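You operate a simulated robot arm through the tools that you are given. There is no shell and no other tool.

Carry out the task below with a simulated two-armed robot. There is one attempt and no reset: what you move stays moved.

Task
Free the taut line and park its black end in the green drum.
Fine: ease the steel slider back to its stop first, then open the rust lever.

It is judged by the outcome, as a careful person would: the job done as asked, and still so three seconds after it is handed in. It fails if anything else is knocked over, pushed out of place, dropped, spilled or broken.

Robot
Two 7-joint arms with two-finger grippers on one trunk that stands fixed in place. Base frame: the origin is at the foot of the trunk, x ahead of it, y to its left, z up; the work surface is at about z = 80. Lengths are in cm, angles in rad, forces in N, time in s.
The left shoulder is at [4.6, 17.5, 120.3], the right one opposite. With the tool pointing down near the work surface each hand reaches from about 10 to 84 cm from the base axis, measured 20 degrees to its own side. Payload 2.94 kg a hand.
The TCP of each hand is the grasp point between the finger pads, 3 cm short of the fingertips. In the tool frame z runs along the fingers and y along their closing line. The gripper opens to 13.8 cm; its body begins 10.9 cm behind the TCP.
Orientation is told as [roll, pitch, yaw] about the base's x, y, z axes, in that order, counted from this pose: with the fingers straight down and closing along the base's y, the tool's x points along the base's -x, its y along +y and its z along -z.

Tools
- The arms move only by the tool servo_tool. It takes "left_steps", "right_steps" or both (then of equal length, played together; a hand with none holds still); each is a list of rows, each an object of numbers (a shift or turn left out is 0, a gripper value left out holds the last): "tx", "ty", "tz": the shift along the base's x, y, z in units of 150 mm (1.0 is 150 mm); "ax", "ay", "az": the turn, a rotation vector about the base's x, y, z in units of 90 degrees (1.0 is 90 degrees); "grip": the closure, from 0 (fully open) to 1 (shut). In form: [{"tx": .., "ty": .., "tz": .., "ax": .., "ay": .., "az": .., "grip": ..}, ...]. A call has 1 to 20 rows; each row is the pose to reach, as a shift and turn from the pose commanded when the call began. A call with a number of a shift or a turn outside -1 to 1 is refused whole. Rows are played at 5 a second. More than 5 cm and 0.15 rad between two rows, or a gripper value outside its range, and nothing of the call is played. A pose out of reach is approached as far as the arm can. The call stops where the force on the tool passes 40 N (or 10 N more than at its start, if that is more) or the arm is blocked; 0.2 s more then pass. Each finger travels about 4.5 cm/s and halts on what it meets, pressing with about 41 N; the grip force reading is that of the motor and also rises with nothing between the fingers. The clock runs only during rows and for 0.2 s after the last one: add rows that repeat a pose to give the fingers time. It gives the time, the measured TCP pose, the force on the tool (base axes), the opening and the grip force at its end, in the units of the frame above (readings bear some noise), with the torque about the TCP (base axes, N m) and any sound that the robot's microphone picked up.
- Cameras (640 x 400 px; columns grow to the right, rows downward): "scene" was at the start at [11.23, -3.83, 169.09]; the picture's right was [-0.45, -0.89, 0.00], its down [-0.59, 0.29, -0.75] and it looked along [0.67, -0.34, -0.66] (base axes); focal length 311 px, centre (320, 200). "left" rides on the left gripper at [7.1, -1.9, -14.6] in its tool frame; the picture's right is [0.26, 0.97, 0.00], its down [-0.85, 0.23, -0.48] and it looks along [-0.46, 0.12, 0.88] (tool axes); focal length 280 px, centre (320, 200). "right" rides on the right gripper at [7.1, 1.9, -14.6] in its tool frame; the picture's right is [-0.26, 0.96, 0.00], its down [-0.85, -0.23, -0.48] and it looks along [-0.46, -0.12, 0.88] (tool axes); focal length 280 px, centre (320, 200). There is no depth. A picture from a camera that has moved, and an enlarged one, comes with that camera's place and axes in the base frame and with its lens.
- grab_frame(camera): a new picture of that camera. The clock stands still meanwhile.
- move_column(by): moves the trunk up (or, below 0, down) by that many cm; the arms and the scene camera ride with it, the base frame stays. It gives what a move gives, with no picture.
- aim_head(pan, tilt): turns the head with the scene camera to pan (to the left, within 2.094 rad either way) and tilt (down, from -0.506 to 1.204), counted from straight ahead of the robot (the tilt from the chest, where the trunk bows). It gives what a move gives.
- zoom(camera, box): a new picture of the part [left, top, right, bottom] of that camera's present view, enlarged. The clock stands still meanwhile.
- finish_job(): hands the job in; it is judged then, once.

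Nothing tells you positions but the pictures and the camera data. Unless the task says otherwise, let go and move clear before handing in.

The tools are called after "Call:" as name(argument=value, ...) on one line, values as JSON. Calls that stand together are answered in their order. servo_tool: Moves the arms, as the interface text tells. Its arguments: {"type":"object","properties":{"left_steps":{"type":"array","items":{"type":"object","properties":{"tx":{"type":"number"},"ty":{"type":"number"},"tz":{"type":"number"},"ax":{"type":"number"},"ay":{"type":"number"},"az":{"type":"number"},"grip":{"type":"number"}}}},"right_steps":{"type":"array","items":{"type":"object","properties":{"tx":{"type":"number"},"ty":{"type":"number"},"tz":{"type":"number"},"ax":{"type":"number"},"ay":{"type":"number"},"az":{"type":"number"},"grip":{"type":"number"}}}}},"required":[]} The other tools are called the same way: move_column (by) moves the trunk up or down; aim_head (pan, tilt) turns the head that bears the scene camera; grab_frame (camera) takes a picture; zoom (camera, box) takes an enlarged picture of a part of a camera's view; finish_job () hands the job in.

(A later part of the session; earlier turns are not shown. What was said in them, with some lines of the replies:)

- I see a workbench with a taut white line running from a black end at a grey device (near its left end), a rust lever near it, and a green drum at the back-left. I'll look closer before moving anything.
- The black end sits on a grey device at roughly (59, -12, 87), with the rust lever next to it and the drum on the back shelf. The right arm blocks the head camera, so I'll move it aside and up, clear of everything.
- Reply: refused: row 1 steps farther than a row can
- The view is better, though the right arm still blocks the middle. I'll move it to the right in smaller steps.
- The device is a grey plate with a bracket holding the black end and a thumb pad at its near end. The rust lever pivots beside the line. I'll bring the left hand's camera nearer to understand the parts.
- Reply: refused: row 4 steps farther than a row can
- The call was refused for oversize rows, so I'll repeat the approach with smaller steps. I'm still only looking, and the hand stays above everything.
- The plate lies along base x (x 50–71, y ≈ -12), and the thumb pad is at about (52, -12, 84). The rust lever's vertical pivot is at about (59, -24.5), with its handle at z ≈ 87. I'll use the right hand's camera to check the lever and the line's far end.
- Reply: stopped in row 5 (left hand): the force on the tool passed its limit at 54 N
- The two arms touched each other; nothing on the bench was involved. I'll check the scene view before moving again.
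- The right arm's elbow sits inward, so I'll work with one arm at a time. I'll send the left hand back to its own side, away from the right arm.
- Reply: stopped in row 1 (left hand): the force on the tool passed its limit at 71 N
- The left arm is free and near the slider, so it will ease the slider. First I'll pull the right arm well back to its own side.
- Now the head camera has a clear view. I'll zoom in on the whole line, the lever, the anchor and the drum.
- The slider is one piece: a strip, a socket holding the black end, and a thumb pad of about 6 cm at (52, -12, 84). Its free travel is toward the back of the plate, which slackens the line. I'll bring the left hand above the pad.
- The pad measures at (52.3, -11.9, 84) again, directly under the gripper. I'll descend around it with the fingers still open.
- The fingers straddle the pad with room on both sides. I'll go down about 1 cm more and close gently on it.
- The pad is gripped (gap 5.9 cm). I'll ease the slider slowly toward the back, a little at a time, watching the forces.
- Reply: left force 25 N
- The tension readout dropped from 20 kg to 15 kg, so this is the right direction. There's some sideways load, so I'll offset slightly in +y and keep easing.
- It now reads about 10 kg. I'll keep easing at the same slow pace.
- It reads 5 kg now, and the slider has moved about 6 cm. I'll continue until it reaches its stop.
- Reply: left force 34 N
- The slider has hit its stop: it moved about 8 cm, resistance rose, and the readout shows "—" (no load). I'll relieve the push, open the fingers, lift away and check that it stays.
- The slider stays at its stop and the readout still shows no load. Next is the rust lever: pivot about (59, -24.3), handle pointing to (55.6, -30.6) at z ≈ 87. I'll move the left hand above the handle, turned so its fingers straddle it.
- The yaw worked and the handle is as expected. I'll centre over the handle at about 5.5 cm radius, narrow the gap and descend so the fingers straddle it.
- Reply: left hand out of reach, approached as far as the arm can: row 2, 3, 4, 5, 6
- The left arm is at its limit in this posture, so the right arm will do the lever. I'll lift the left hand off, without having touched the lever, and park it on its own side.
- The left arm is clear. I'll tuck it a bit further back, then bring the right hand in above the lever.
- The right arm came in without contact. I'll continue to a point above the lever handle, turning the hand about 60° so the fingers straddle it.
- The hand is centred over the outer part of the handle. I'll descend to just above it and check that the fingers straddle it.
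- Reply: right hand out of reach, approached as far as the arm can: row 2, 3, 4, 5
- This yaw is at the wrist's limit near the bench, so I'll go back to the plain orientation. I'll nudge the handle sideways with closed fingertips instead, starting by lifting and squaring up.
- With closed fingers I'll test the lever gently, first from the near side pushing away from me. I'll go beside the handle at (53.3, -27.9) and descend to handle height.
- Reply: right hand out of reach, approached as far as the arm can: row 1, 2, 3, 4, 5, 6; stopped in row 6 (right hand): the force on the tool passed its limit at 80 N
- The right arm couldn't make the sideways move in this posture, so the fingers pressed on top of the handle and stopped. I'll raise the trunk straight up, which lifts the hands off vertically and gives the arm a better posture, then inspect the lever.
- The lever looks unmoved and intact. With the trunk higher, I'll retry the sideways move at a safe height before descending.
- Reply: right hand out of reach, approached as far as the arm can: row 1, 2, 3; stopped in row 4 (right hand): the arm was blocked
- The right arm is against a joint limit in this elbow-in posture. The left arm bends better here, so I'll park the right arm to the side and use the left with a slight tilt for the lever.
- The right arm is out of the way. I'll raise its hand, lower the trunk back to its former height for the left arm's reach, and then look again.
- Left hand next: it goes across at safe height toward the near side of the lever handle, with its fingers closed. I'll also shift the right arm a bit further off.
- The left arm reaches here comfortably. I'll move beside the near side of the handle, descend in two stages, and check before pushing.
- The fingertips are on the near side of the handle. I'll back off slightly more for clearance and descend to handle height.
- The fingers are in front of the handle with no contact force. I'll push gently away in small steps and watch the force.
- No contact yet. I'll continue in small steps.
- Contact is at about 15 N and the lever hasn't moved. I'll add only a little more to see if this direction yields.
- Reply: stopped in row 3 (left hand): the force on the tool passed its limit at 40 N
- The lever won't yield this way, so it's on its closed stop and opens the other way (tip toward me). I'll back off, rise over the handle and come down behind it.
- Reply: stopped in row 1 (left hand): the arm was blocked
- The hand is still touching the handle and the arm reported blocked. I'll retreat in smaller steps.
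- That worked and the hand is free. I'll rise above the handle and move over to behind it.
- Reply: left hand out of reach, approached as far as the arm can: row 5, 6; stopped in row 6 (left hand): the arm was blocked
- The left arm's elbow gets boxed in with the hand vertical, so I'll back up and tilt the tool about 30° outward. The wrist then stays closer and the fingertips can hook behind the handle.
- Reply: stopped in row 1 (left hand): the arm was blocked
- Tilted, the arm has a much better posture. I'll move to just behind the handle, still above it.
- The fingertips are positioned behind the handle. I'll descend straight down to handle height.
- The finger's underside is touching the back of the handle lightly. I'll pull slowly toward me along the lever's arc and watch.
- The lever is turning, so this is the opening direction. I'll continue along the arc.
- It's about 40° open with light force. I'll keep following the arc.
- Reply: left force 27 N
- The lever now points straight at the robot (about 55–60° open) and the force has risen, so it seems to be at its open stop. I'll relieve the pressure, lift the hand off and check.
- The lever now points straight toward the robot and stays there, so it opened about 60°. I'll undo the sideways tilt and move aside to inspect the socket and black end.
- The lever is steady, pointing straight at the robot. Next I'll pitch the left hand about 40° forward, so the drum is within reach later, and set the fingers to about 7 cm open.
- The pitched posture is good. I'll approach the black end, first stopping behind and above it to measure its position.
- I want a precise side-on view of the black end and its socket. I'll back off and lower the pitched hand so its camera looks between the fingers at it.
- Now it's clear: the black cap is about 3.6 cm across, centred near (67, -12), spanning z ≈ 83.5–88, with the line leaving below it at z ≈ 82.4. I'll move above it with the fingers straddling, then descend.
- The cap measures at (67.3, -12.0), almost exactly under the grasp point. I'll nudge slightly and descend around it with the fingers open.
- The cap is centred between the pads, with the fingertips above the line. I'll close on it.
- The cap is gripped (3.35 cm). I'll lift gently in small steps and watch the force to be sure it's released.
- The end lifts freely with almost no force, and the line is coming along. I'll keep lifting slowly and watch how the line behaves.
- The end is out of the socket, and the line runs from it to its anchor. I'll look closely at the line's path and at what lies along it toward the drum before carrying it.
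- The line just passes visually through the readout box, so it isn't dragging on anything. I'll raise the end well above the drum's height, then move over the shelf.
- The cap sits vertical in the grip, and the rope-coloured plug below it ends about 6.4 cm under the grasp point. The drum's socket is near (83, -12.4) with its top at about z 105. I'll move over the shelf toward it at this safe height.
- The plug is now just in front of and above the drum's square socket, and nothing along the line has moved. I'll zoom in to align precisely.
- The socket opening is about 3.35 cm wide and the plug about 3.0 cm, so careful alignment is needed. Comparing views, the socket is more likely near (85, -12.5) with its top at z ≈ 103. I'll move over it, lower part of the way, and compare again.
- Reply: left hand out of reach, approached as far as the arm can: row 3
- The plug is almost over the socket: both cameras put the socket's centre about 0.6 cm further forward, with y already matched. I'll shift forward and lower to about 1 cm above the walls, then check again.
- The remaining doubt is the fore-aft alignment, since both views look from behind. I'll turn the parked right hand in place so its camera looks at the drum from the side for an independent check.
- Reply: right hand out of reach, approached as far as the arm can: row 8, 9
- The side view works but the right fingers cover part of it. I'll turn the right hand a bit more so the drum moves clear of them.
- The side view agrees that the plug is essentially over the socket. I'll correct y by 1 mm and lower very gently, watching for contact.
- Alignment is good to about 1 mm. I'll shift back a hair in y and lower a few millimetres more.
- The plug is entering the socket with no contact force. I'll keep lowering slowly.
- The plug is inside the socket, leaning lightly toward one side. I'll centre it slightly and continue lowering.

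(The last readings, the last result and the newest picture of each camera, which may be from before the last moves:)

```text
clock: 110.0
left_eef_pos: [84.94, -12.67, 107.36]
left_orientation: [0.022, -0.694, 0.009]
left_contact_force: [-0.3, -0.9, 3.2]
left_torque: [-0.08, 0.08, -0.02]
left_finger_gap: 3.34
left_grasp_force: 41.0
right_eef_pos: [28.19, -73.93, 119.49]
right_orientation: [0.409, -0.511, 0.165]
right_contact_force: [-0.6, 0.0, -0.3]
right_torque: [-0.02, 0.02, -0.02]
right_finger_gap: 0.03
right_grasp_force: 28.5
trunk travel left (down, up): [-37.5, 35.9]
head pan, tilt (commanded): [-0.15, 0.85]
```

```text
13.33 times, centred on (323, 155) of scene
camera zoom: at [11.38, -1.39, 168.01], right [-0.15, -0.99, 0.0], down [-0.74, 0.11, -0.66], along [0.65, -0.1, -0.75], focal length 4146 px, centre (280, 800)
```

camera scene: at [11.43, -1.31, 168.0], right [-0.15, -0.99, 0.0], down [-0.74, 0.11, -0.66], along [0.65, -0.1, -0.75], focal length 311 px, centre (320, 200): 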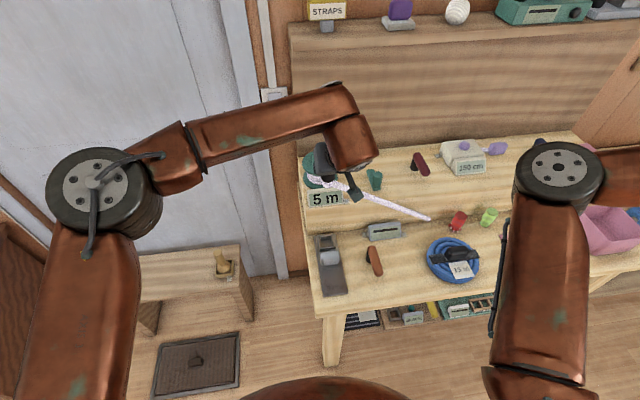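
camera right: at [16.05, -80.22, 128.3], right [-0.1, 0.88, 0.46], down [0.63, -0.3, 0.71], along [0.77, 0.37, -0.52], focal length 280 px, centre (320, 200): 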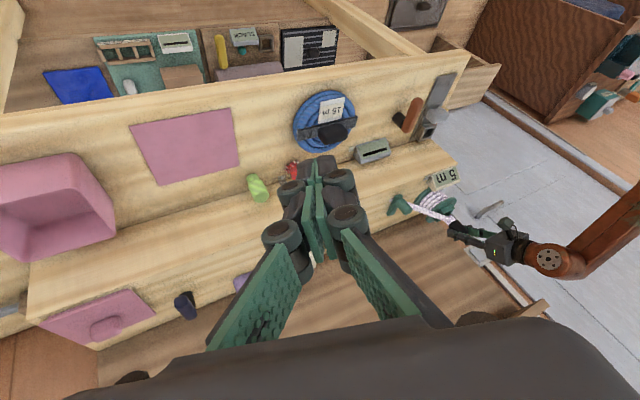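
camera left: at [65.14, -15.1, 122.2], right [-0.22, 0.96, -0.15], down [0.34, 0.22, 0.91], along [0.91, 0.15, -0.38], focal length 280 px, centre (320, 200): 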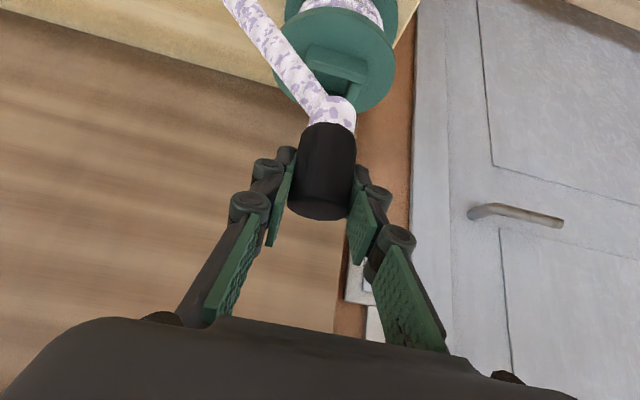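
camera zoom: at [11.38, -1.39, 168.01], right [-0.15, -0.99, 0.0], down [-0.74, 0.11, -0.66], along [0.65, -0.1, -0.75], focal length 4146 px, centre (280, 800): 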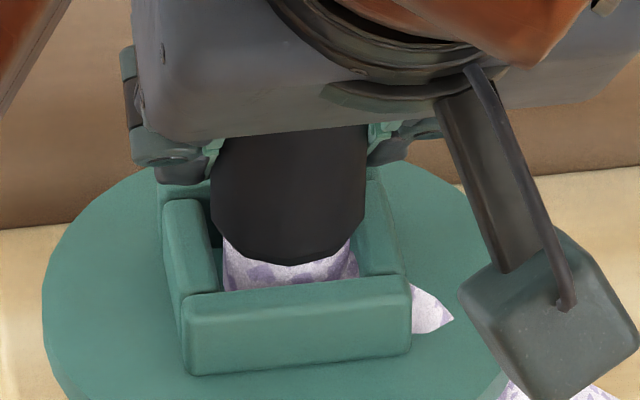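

There's light contact (3 N), so it's near the floor of the socket. I'll lower a couple of millimetres more to make sure it's seated.

Call:
servo_tool(left_steps=[{"tz": -0.01}, {"tz": -0.02}, {"tz": -0.02}])

Call:
zoom(camera="scene", box=[308, 140, 338, 170])

Call:
zoom(camera="right", box=[426, 196, 466, 230])

```text
clock: 110.8
left_eef_pos: [84.86, -12.54, 107.19]
left_orientation: [0.02, -0.698, 0.008]
left_contact_force: [5.5, -2.8, 15.8]
left_torque: [-0.34, -0.28, 0.08]
left_finger_gap: 3.35
left_grasp_force: 40.8
right_eef_pos: [28.11, -73.88, 119.65]
right_orientation: [0.408, -0.511, 0.165]
right_contact_force: [-0.6, 0.0, 0.2]
right_torque: [0.03, -0.02, -0.01]
right_finger_gap: 0.0
right_grasp_force: 28.8
trunk travel left (down, up): [-37.5, 35.9]
head pan, tilt (commanded): [-0.15, 0.85]
```

```text
13.33 times, centred on (323, 155) of scene
camera zoom: at [11.31, -1.36, 168.03], right [-0.15, -0.99, 0.0], down [-0.74, 0.11, -0.66], along [0.65, -0.1, -0.75], focal length 4146 px, centre (280, 800)
```

zoom: 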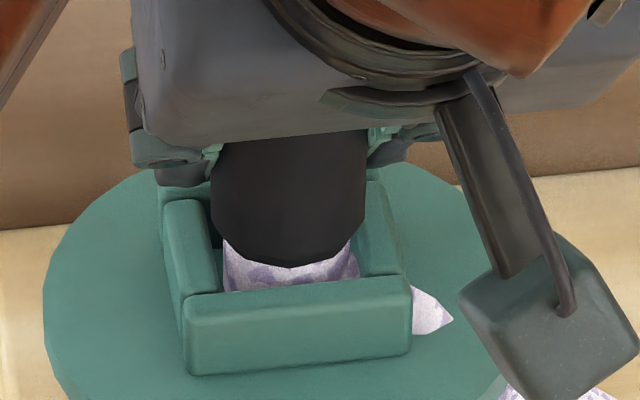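

```text
11.76 times, centred on (446, 213) of right
camera zoom: at [15.99, -79.9, 128.56], right [-0.1, 0.88, 0.46], down [0.63, -0.3, 0.72], along [0.77, 0.37, -0.52], focal length 3299 px, centre (-1162, 47)
```

zoom: 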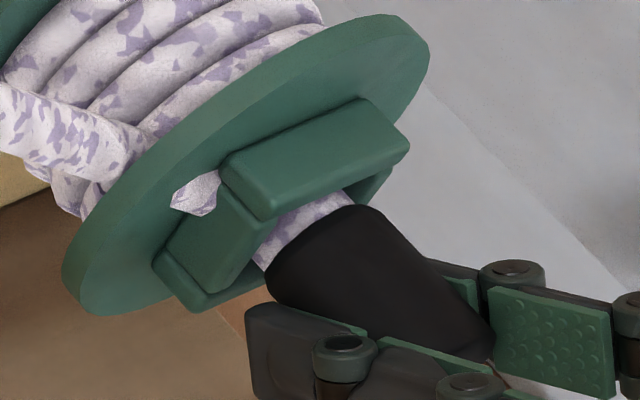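

It's seated: the plug is fully inside the walls and resting on the floor of the socket. I'll ease off the downward pressure and then open the fingers.

Call:
servo_tool(left_steps=[{"tz": 0.008}, {"tz": 0.014}, {"tz": 0.014}])

Call:
servo_tool(left_steps=[{"grip": 0.75}, {"grip": 0.72}, {"grip": 0.68}, {"grip": 0.6}, {"grip": 0.52}, {"grip": 0.49}, {"grip": 0.49}])

Call:
zoom(camera="scene", box=[308, 140, 338, 170])

Call:
grab_frame(camera="left")

```text
clock: 111.6
left_eef_pos: [84.73, -12.66, 107.19]
left_orientation: [0.023, -0.692, 0.011]
left_contact_force: [7.3, -4.9, 13.3]
left_torque: [-0.41, -0.4, 0.11]
left_finger_gap: 3.32
left_grasp_force: 41.5
right_eef_pos: [28.2, -73.84, 119.59]
right_orientation: [0.409, -0.511, 0.164]
right_contact_force: [0.8, 0.2, -0.5]
right_torque: [0.01, 0.01, 0.02]
right_finger_gap: 0.0
right_grasp_force: 28.5
trunk travel left (down, up): [-37.5, 35.9]
head pan, tilt (commanded): [-0.15, 0.85]
```

```text
clock: 113.2
left_eef_pos: [84.93, -12.54, 107.21]
left_orientation: [0.023, -0.692, 0.009]
left_contact_force: [-0.9, -0.5, 0.6]
left_torque: [0.07, 0.02, 0.0]
left_finger_gap: 7.03
left_grasp_force: 0.1
right_eef_pos: [28.23, -73.81, 119.55]
right_orientation: [0.409, -0.511, 0.166]
right_contact_force: [-0.9, -0.3, 0.3]
right_torque: [-0.01, 0.01, -0.01]
right_finger_gap: 0.01
right_grasp_force: 28.4
trunk travel left (down, up): [-37.5, 35.9]
head pan, tilt (commanded): [-0.15, 0.85]
```

```text
13.33 times, centred on (323, 155) of scene
camera zoom: at [11.44, -1.34, 168.0], right [-0.15, -0.99, 0.0], down [-0.74, 0.11, -0.66], along [0.65, -0.1, -0.75], focal length 4146 px, centre (280, 800)
```

zoom: 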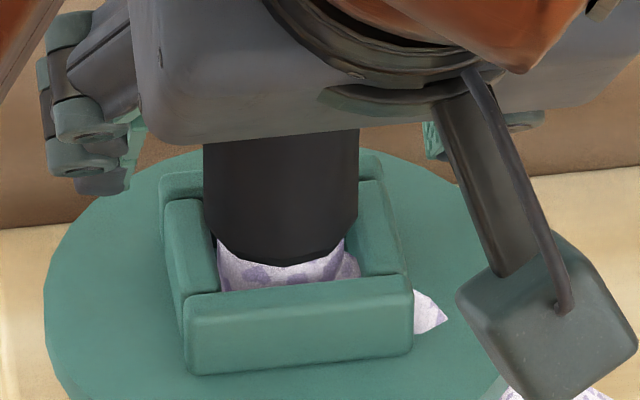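

```text
taken
camera left: at [70.09, -15.08, 113.87], right [-0.22, 0.96, -0.15], down [0.34, 0.22, 0.91], along [0.91, 0.15, -0.38], focal length 280 px, centre (320, 200)
```

left: 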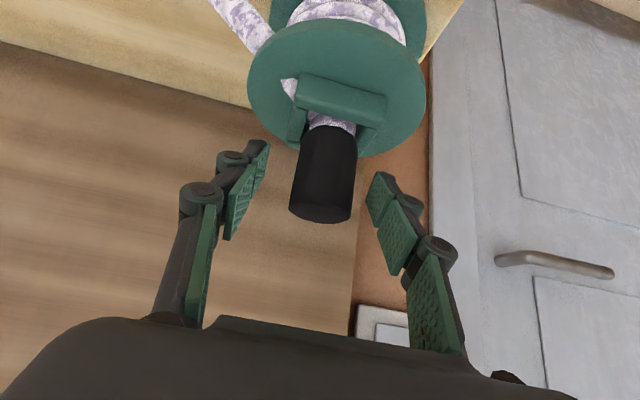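

The black end stands on its own, upright in the drum's socket. I'll withdraw straight back along the hand's axis so as not to brush it.

Call:
servo_tool(left_steps=[{"tx": -0.03, "tz": 0.05}, {"tx": -0.1, "tz": 0.15}, {"tx": -0.22, "tz": 0.3}, {"tx": -0.38, "tz": 0.48}, {"tx": -0.55, "tz": 0.65}, {"tx": -0.75, "tz": 0.75}, {"tx": -0.95, "tz": 0.8}, {"tx": -0.95, "tz": 0.8}])

Call:
grab_frame(camera="left")

Call:
zoom(camera="scene", box=[290, 130, 450, 230])

Call:
zoom(camera="right", box=[405, 175, 485, 255])

```text
clock: 115.0
left_eef_pos: [70.4, -12.43, 119.44]
left_orientation: [0.022, -0.692, 0.009]
left_contact_force: [1.2, 0.0, -0.2]
left_torque: [-0.06, 0.03, -0.01]
left_finger_gap: 7.05
left_grasp_force: 0.0
right_eef_pos: [28.25, -73.82, 119.49]
right_orientation: [0.411, -0.51, 0.165]
right_contact_force: [1.0, 0.4, -0.2]
right_torque: [-0.02, 0.05, 0.01]
right_finger_gap: 0.0
right_grasp_force: 28.2
trunk travel left (down, up): [-37.5, 35.9]
head pan, tilt (commanded): [-0.15, 0.85]
```

```text
taken
camera left: at [55.66, -15.0, 126.09], right [-0.22, 0.96, -0.15], down [0.34, 0.22, 0.91], along [0.91, 0.15, -0.38], focal length 280 px, centre (320, 200)
```

left: 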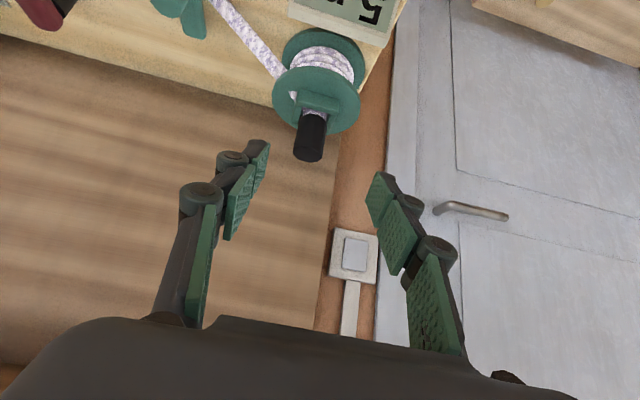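

```text
4.00 times, centred on (370, 180) of scene
camera zoom: at [11.52, -1.35, 167.99], right [-0.15, -0.99, 0.0], down [-0.74, 0.11, -0.66], along [0.65, -0.1, -0.75], focal length 1244 px, centre (120, 280)
```

zoom: 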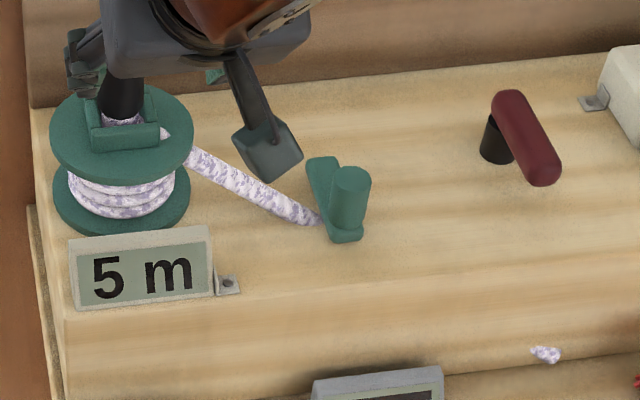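

```text
5.00 times, centred on (445, 215) of right
camera zoom: at [16.16, -79.89, 128.52], right [-0.1, 0.88, 0.46], down [0.63, -0.3, 0.72], along [0.77, 0.37, -0.52], focal length 1402 px, centre (-305, 125)
```

zoom: 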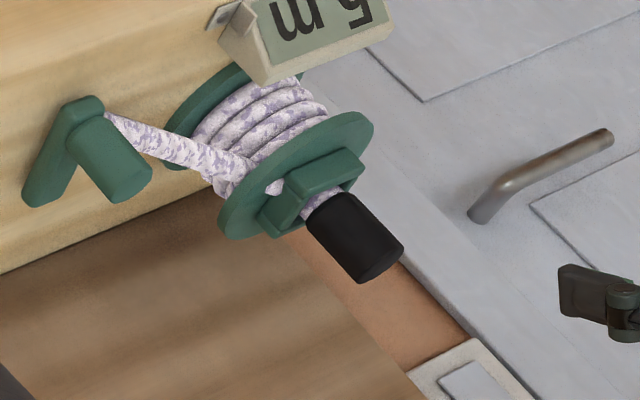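

The black end is parked upright in the drum and everything nearby is in place. I'll move the left arm clear and inspect the whole bench.

Call:
servo_tool(left_steps=[{"tx": -0.2, "tz": 0.1}, {"tx": -0.4, "ty": 0.1, "tz": 0.15}, {"tx": -0.6, "ty": 0.25, "tz": 0.2}, {"tx": -0.8, "ty": 0.45, "tz": 0.2}, {"tx": -1.0, "ty": 0.65, "tz": 0.2}, {"tx": -1.0, "ty": 0.9, "tz": 0.2}, {"tx": -1.0, "ty": 1.0, "tz": 0.2}, {"tx": -1.0, "ty": 1.0, "tz": 0.2}])

Call:
servo_tool(left_steps=[{"tx": -0.15, "ty": 0.2}, {"tx": -0.3, "ty": 0.4}, {"tx": -0.45, "ty": 0.6}, {"tx": -0.6, "ty": 0.8}, {"tx": -0.6, "ty": 0.8}])

Call:
grab_frame(camera="scene")

Call:
zoom(camera="scene", box=[290, 130, 450, 230])

Call:
zoom(camera="scene", box=[300, 210, 460, 310])

```text
clock: 116.8
left_eef_pos: [55.53, 2.36, 122.2]
left_orientation: [0.023, -0.693, 0.009]
left_contact_force: [0.8, -0.1, 1.1]
left_torque: [-0.02, -0.01, -0.01]
left_finger_gap: 7.03
left_grasp_force: 0.0
right_eef_pos: [28.25, -73.72, 119.57]
right_orientation: [0.405, -0.509, 0.167]
right_contact_force: [0.5, -0.4, 0.4]
right_torque: [0.01, 0.0, -0.01]
right_finger_gap: 0.0
right_grasp_force: 28.9
trunk travel left (down, up): [-37.5, 35.9]
head pan, tilt (commanded): [-0.15, 0.85]
```

```text
clock: 118.0
left_eef_pos: [46.19, 14.37, 121.97]
left_orientation: [0.024, -0.69, 0.01]
left_contact_force: [0.7, 0.6, -0.8]
left_torque: [0.05, 0.01, 0.05]
left_finger_gap: 7.05
left_grasp_force: 0.0
right_eef_pos: [28.26, -73.74, 119.53]
right_orientation: [0.407, -0.511, 0.162]
right_contact_force: [0.4, -0.3, 0.4]
right_torque: [0.07, -0.02, 0.04]
right_finger_gap: 0.0
right_grasp_force: 29.2
trunk travel left (down, up): [-37.5, 35.9]
head pan, tilt (commanded): [-0.15, 0.85]
```

```text
taken
camera scene: at [11.47, -1.43, 167.99], right [-0.15, -0.99, 0.0], down [-0.74, 0.11, -0.66], along [0.65, -0.1, -0.75], focal length 311 px, centre (320, 200)
```

scene: 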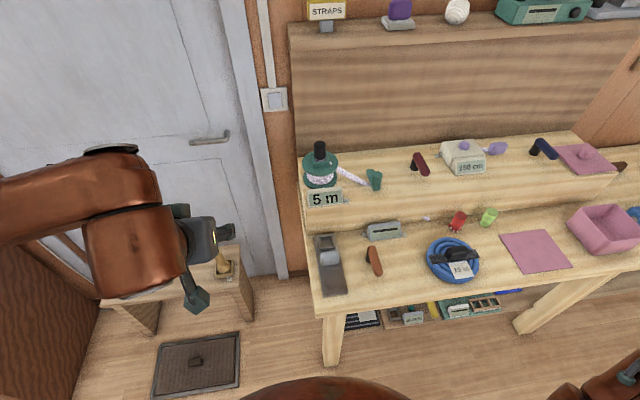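

```text
4.00 times, centred on (370, 180) of scene
camera zoom: at [11.47, -1.43, 167.99], right [-0.15, -0.99, 0.0], down [-0.74, 0.11, -0.66], along [0.65, -0.1, -0.75], focal length 1244 px, centre (120, 280)
```

zoom: 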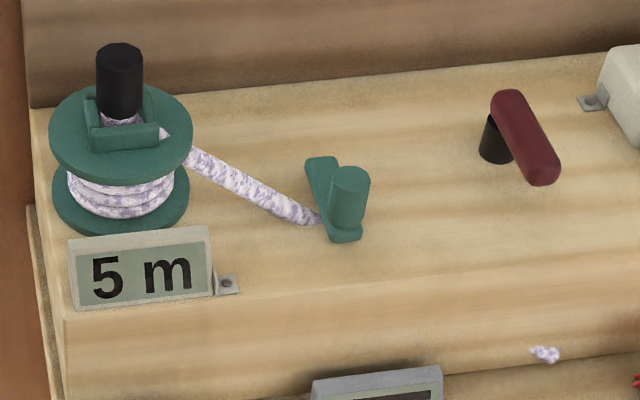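

```text
4.00 times, centred on (380, 260) of scene
camera zoom: at [11.47, -1.43, 167.99], right [-0.15, -0.99, 0.0], down [-0.74, 0.11, -0.66], along [0.65, -0.1, -0.75], focal length 1244 px, centre (80, -40)
```

zoom: 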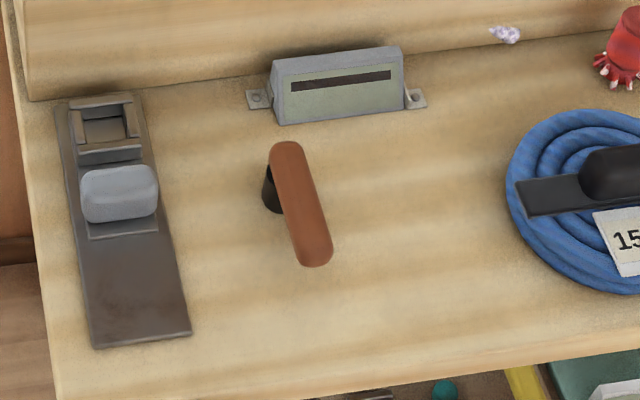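

The slider is at its back stop and the readout shows no load. The rust lever is open, the black end stands in the green drum, and nothing else has moved. Both hands are empty and clear, so I'm handing in.

Call:
finish_job()

```text
The job is handed in.
```

The line is free and its black end is parked upright in the green drum's socket. I handed the job in with both hands empty and clear.

- **Slider:** I eased it back about 8 cm to its stop. The tension readout fell from 20 kg to no load before I touched the lever.
- **Rust lever:** I opened it second. It swung about 60° toward the robot until it resisted firmly; I took that as its open stop.
- **Black end:** It lifted out with almost no force, went straight into the drum's socket and stood on its own once released.

**Rough contact on the way:**
- The right hand pressed down on top of the closed lever handle, peaking at about 80 N.
- I pushed the lever the wrong way first, up to about 40 N.
- The two arms bumped each other once while I was positioning them.

The lever looked intact and opened normally afterwards. In the final pictures the drum and everything else on the bench were where they started.
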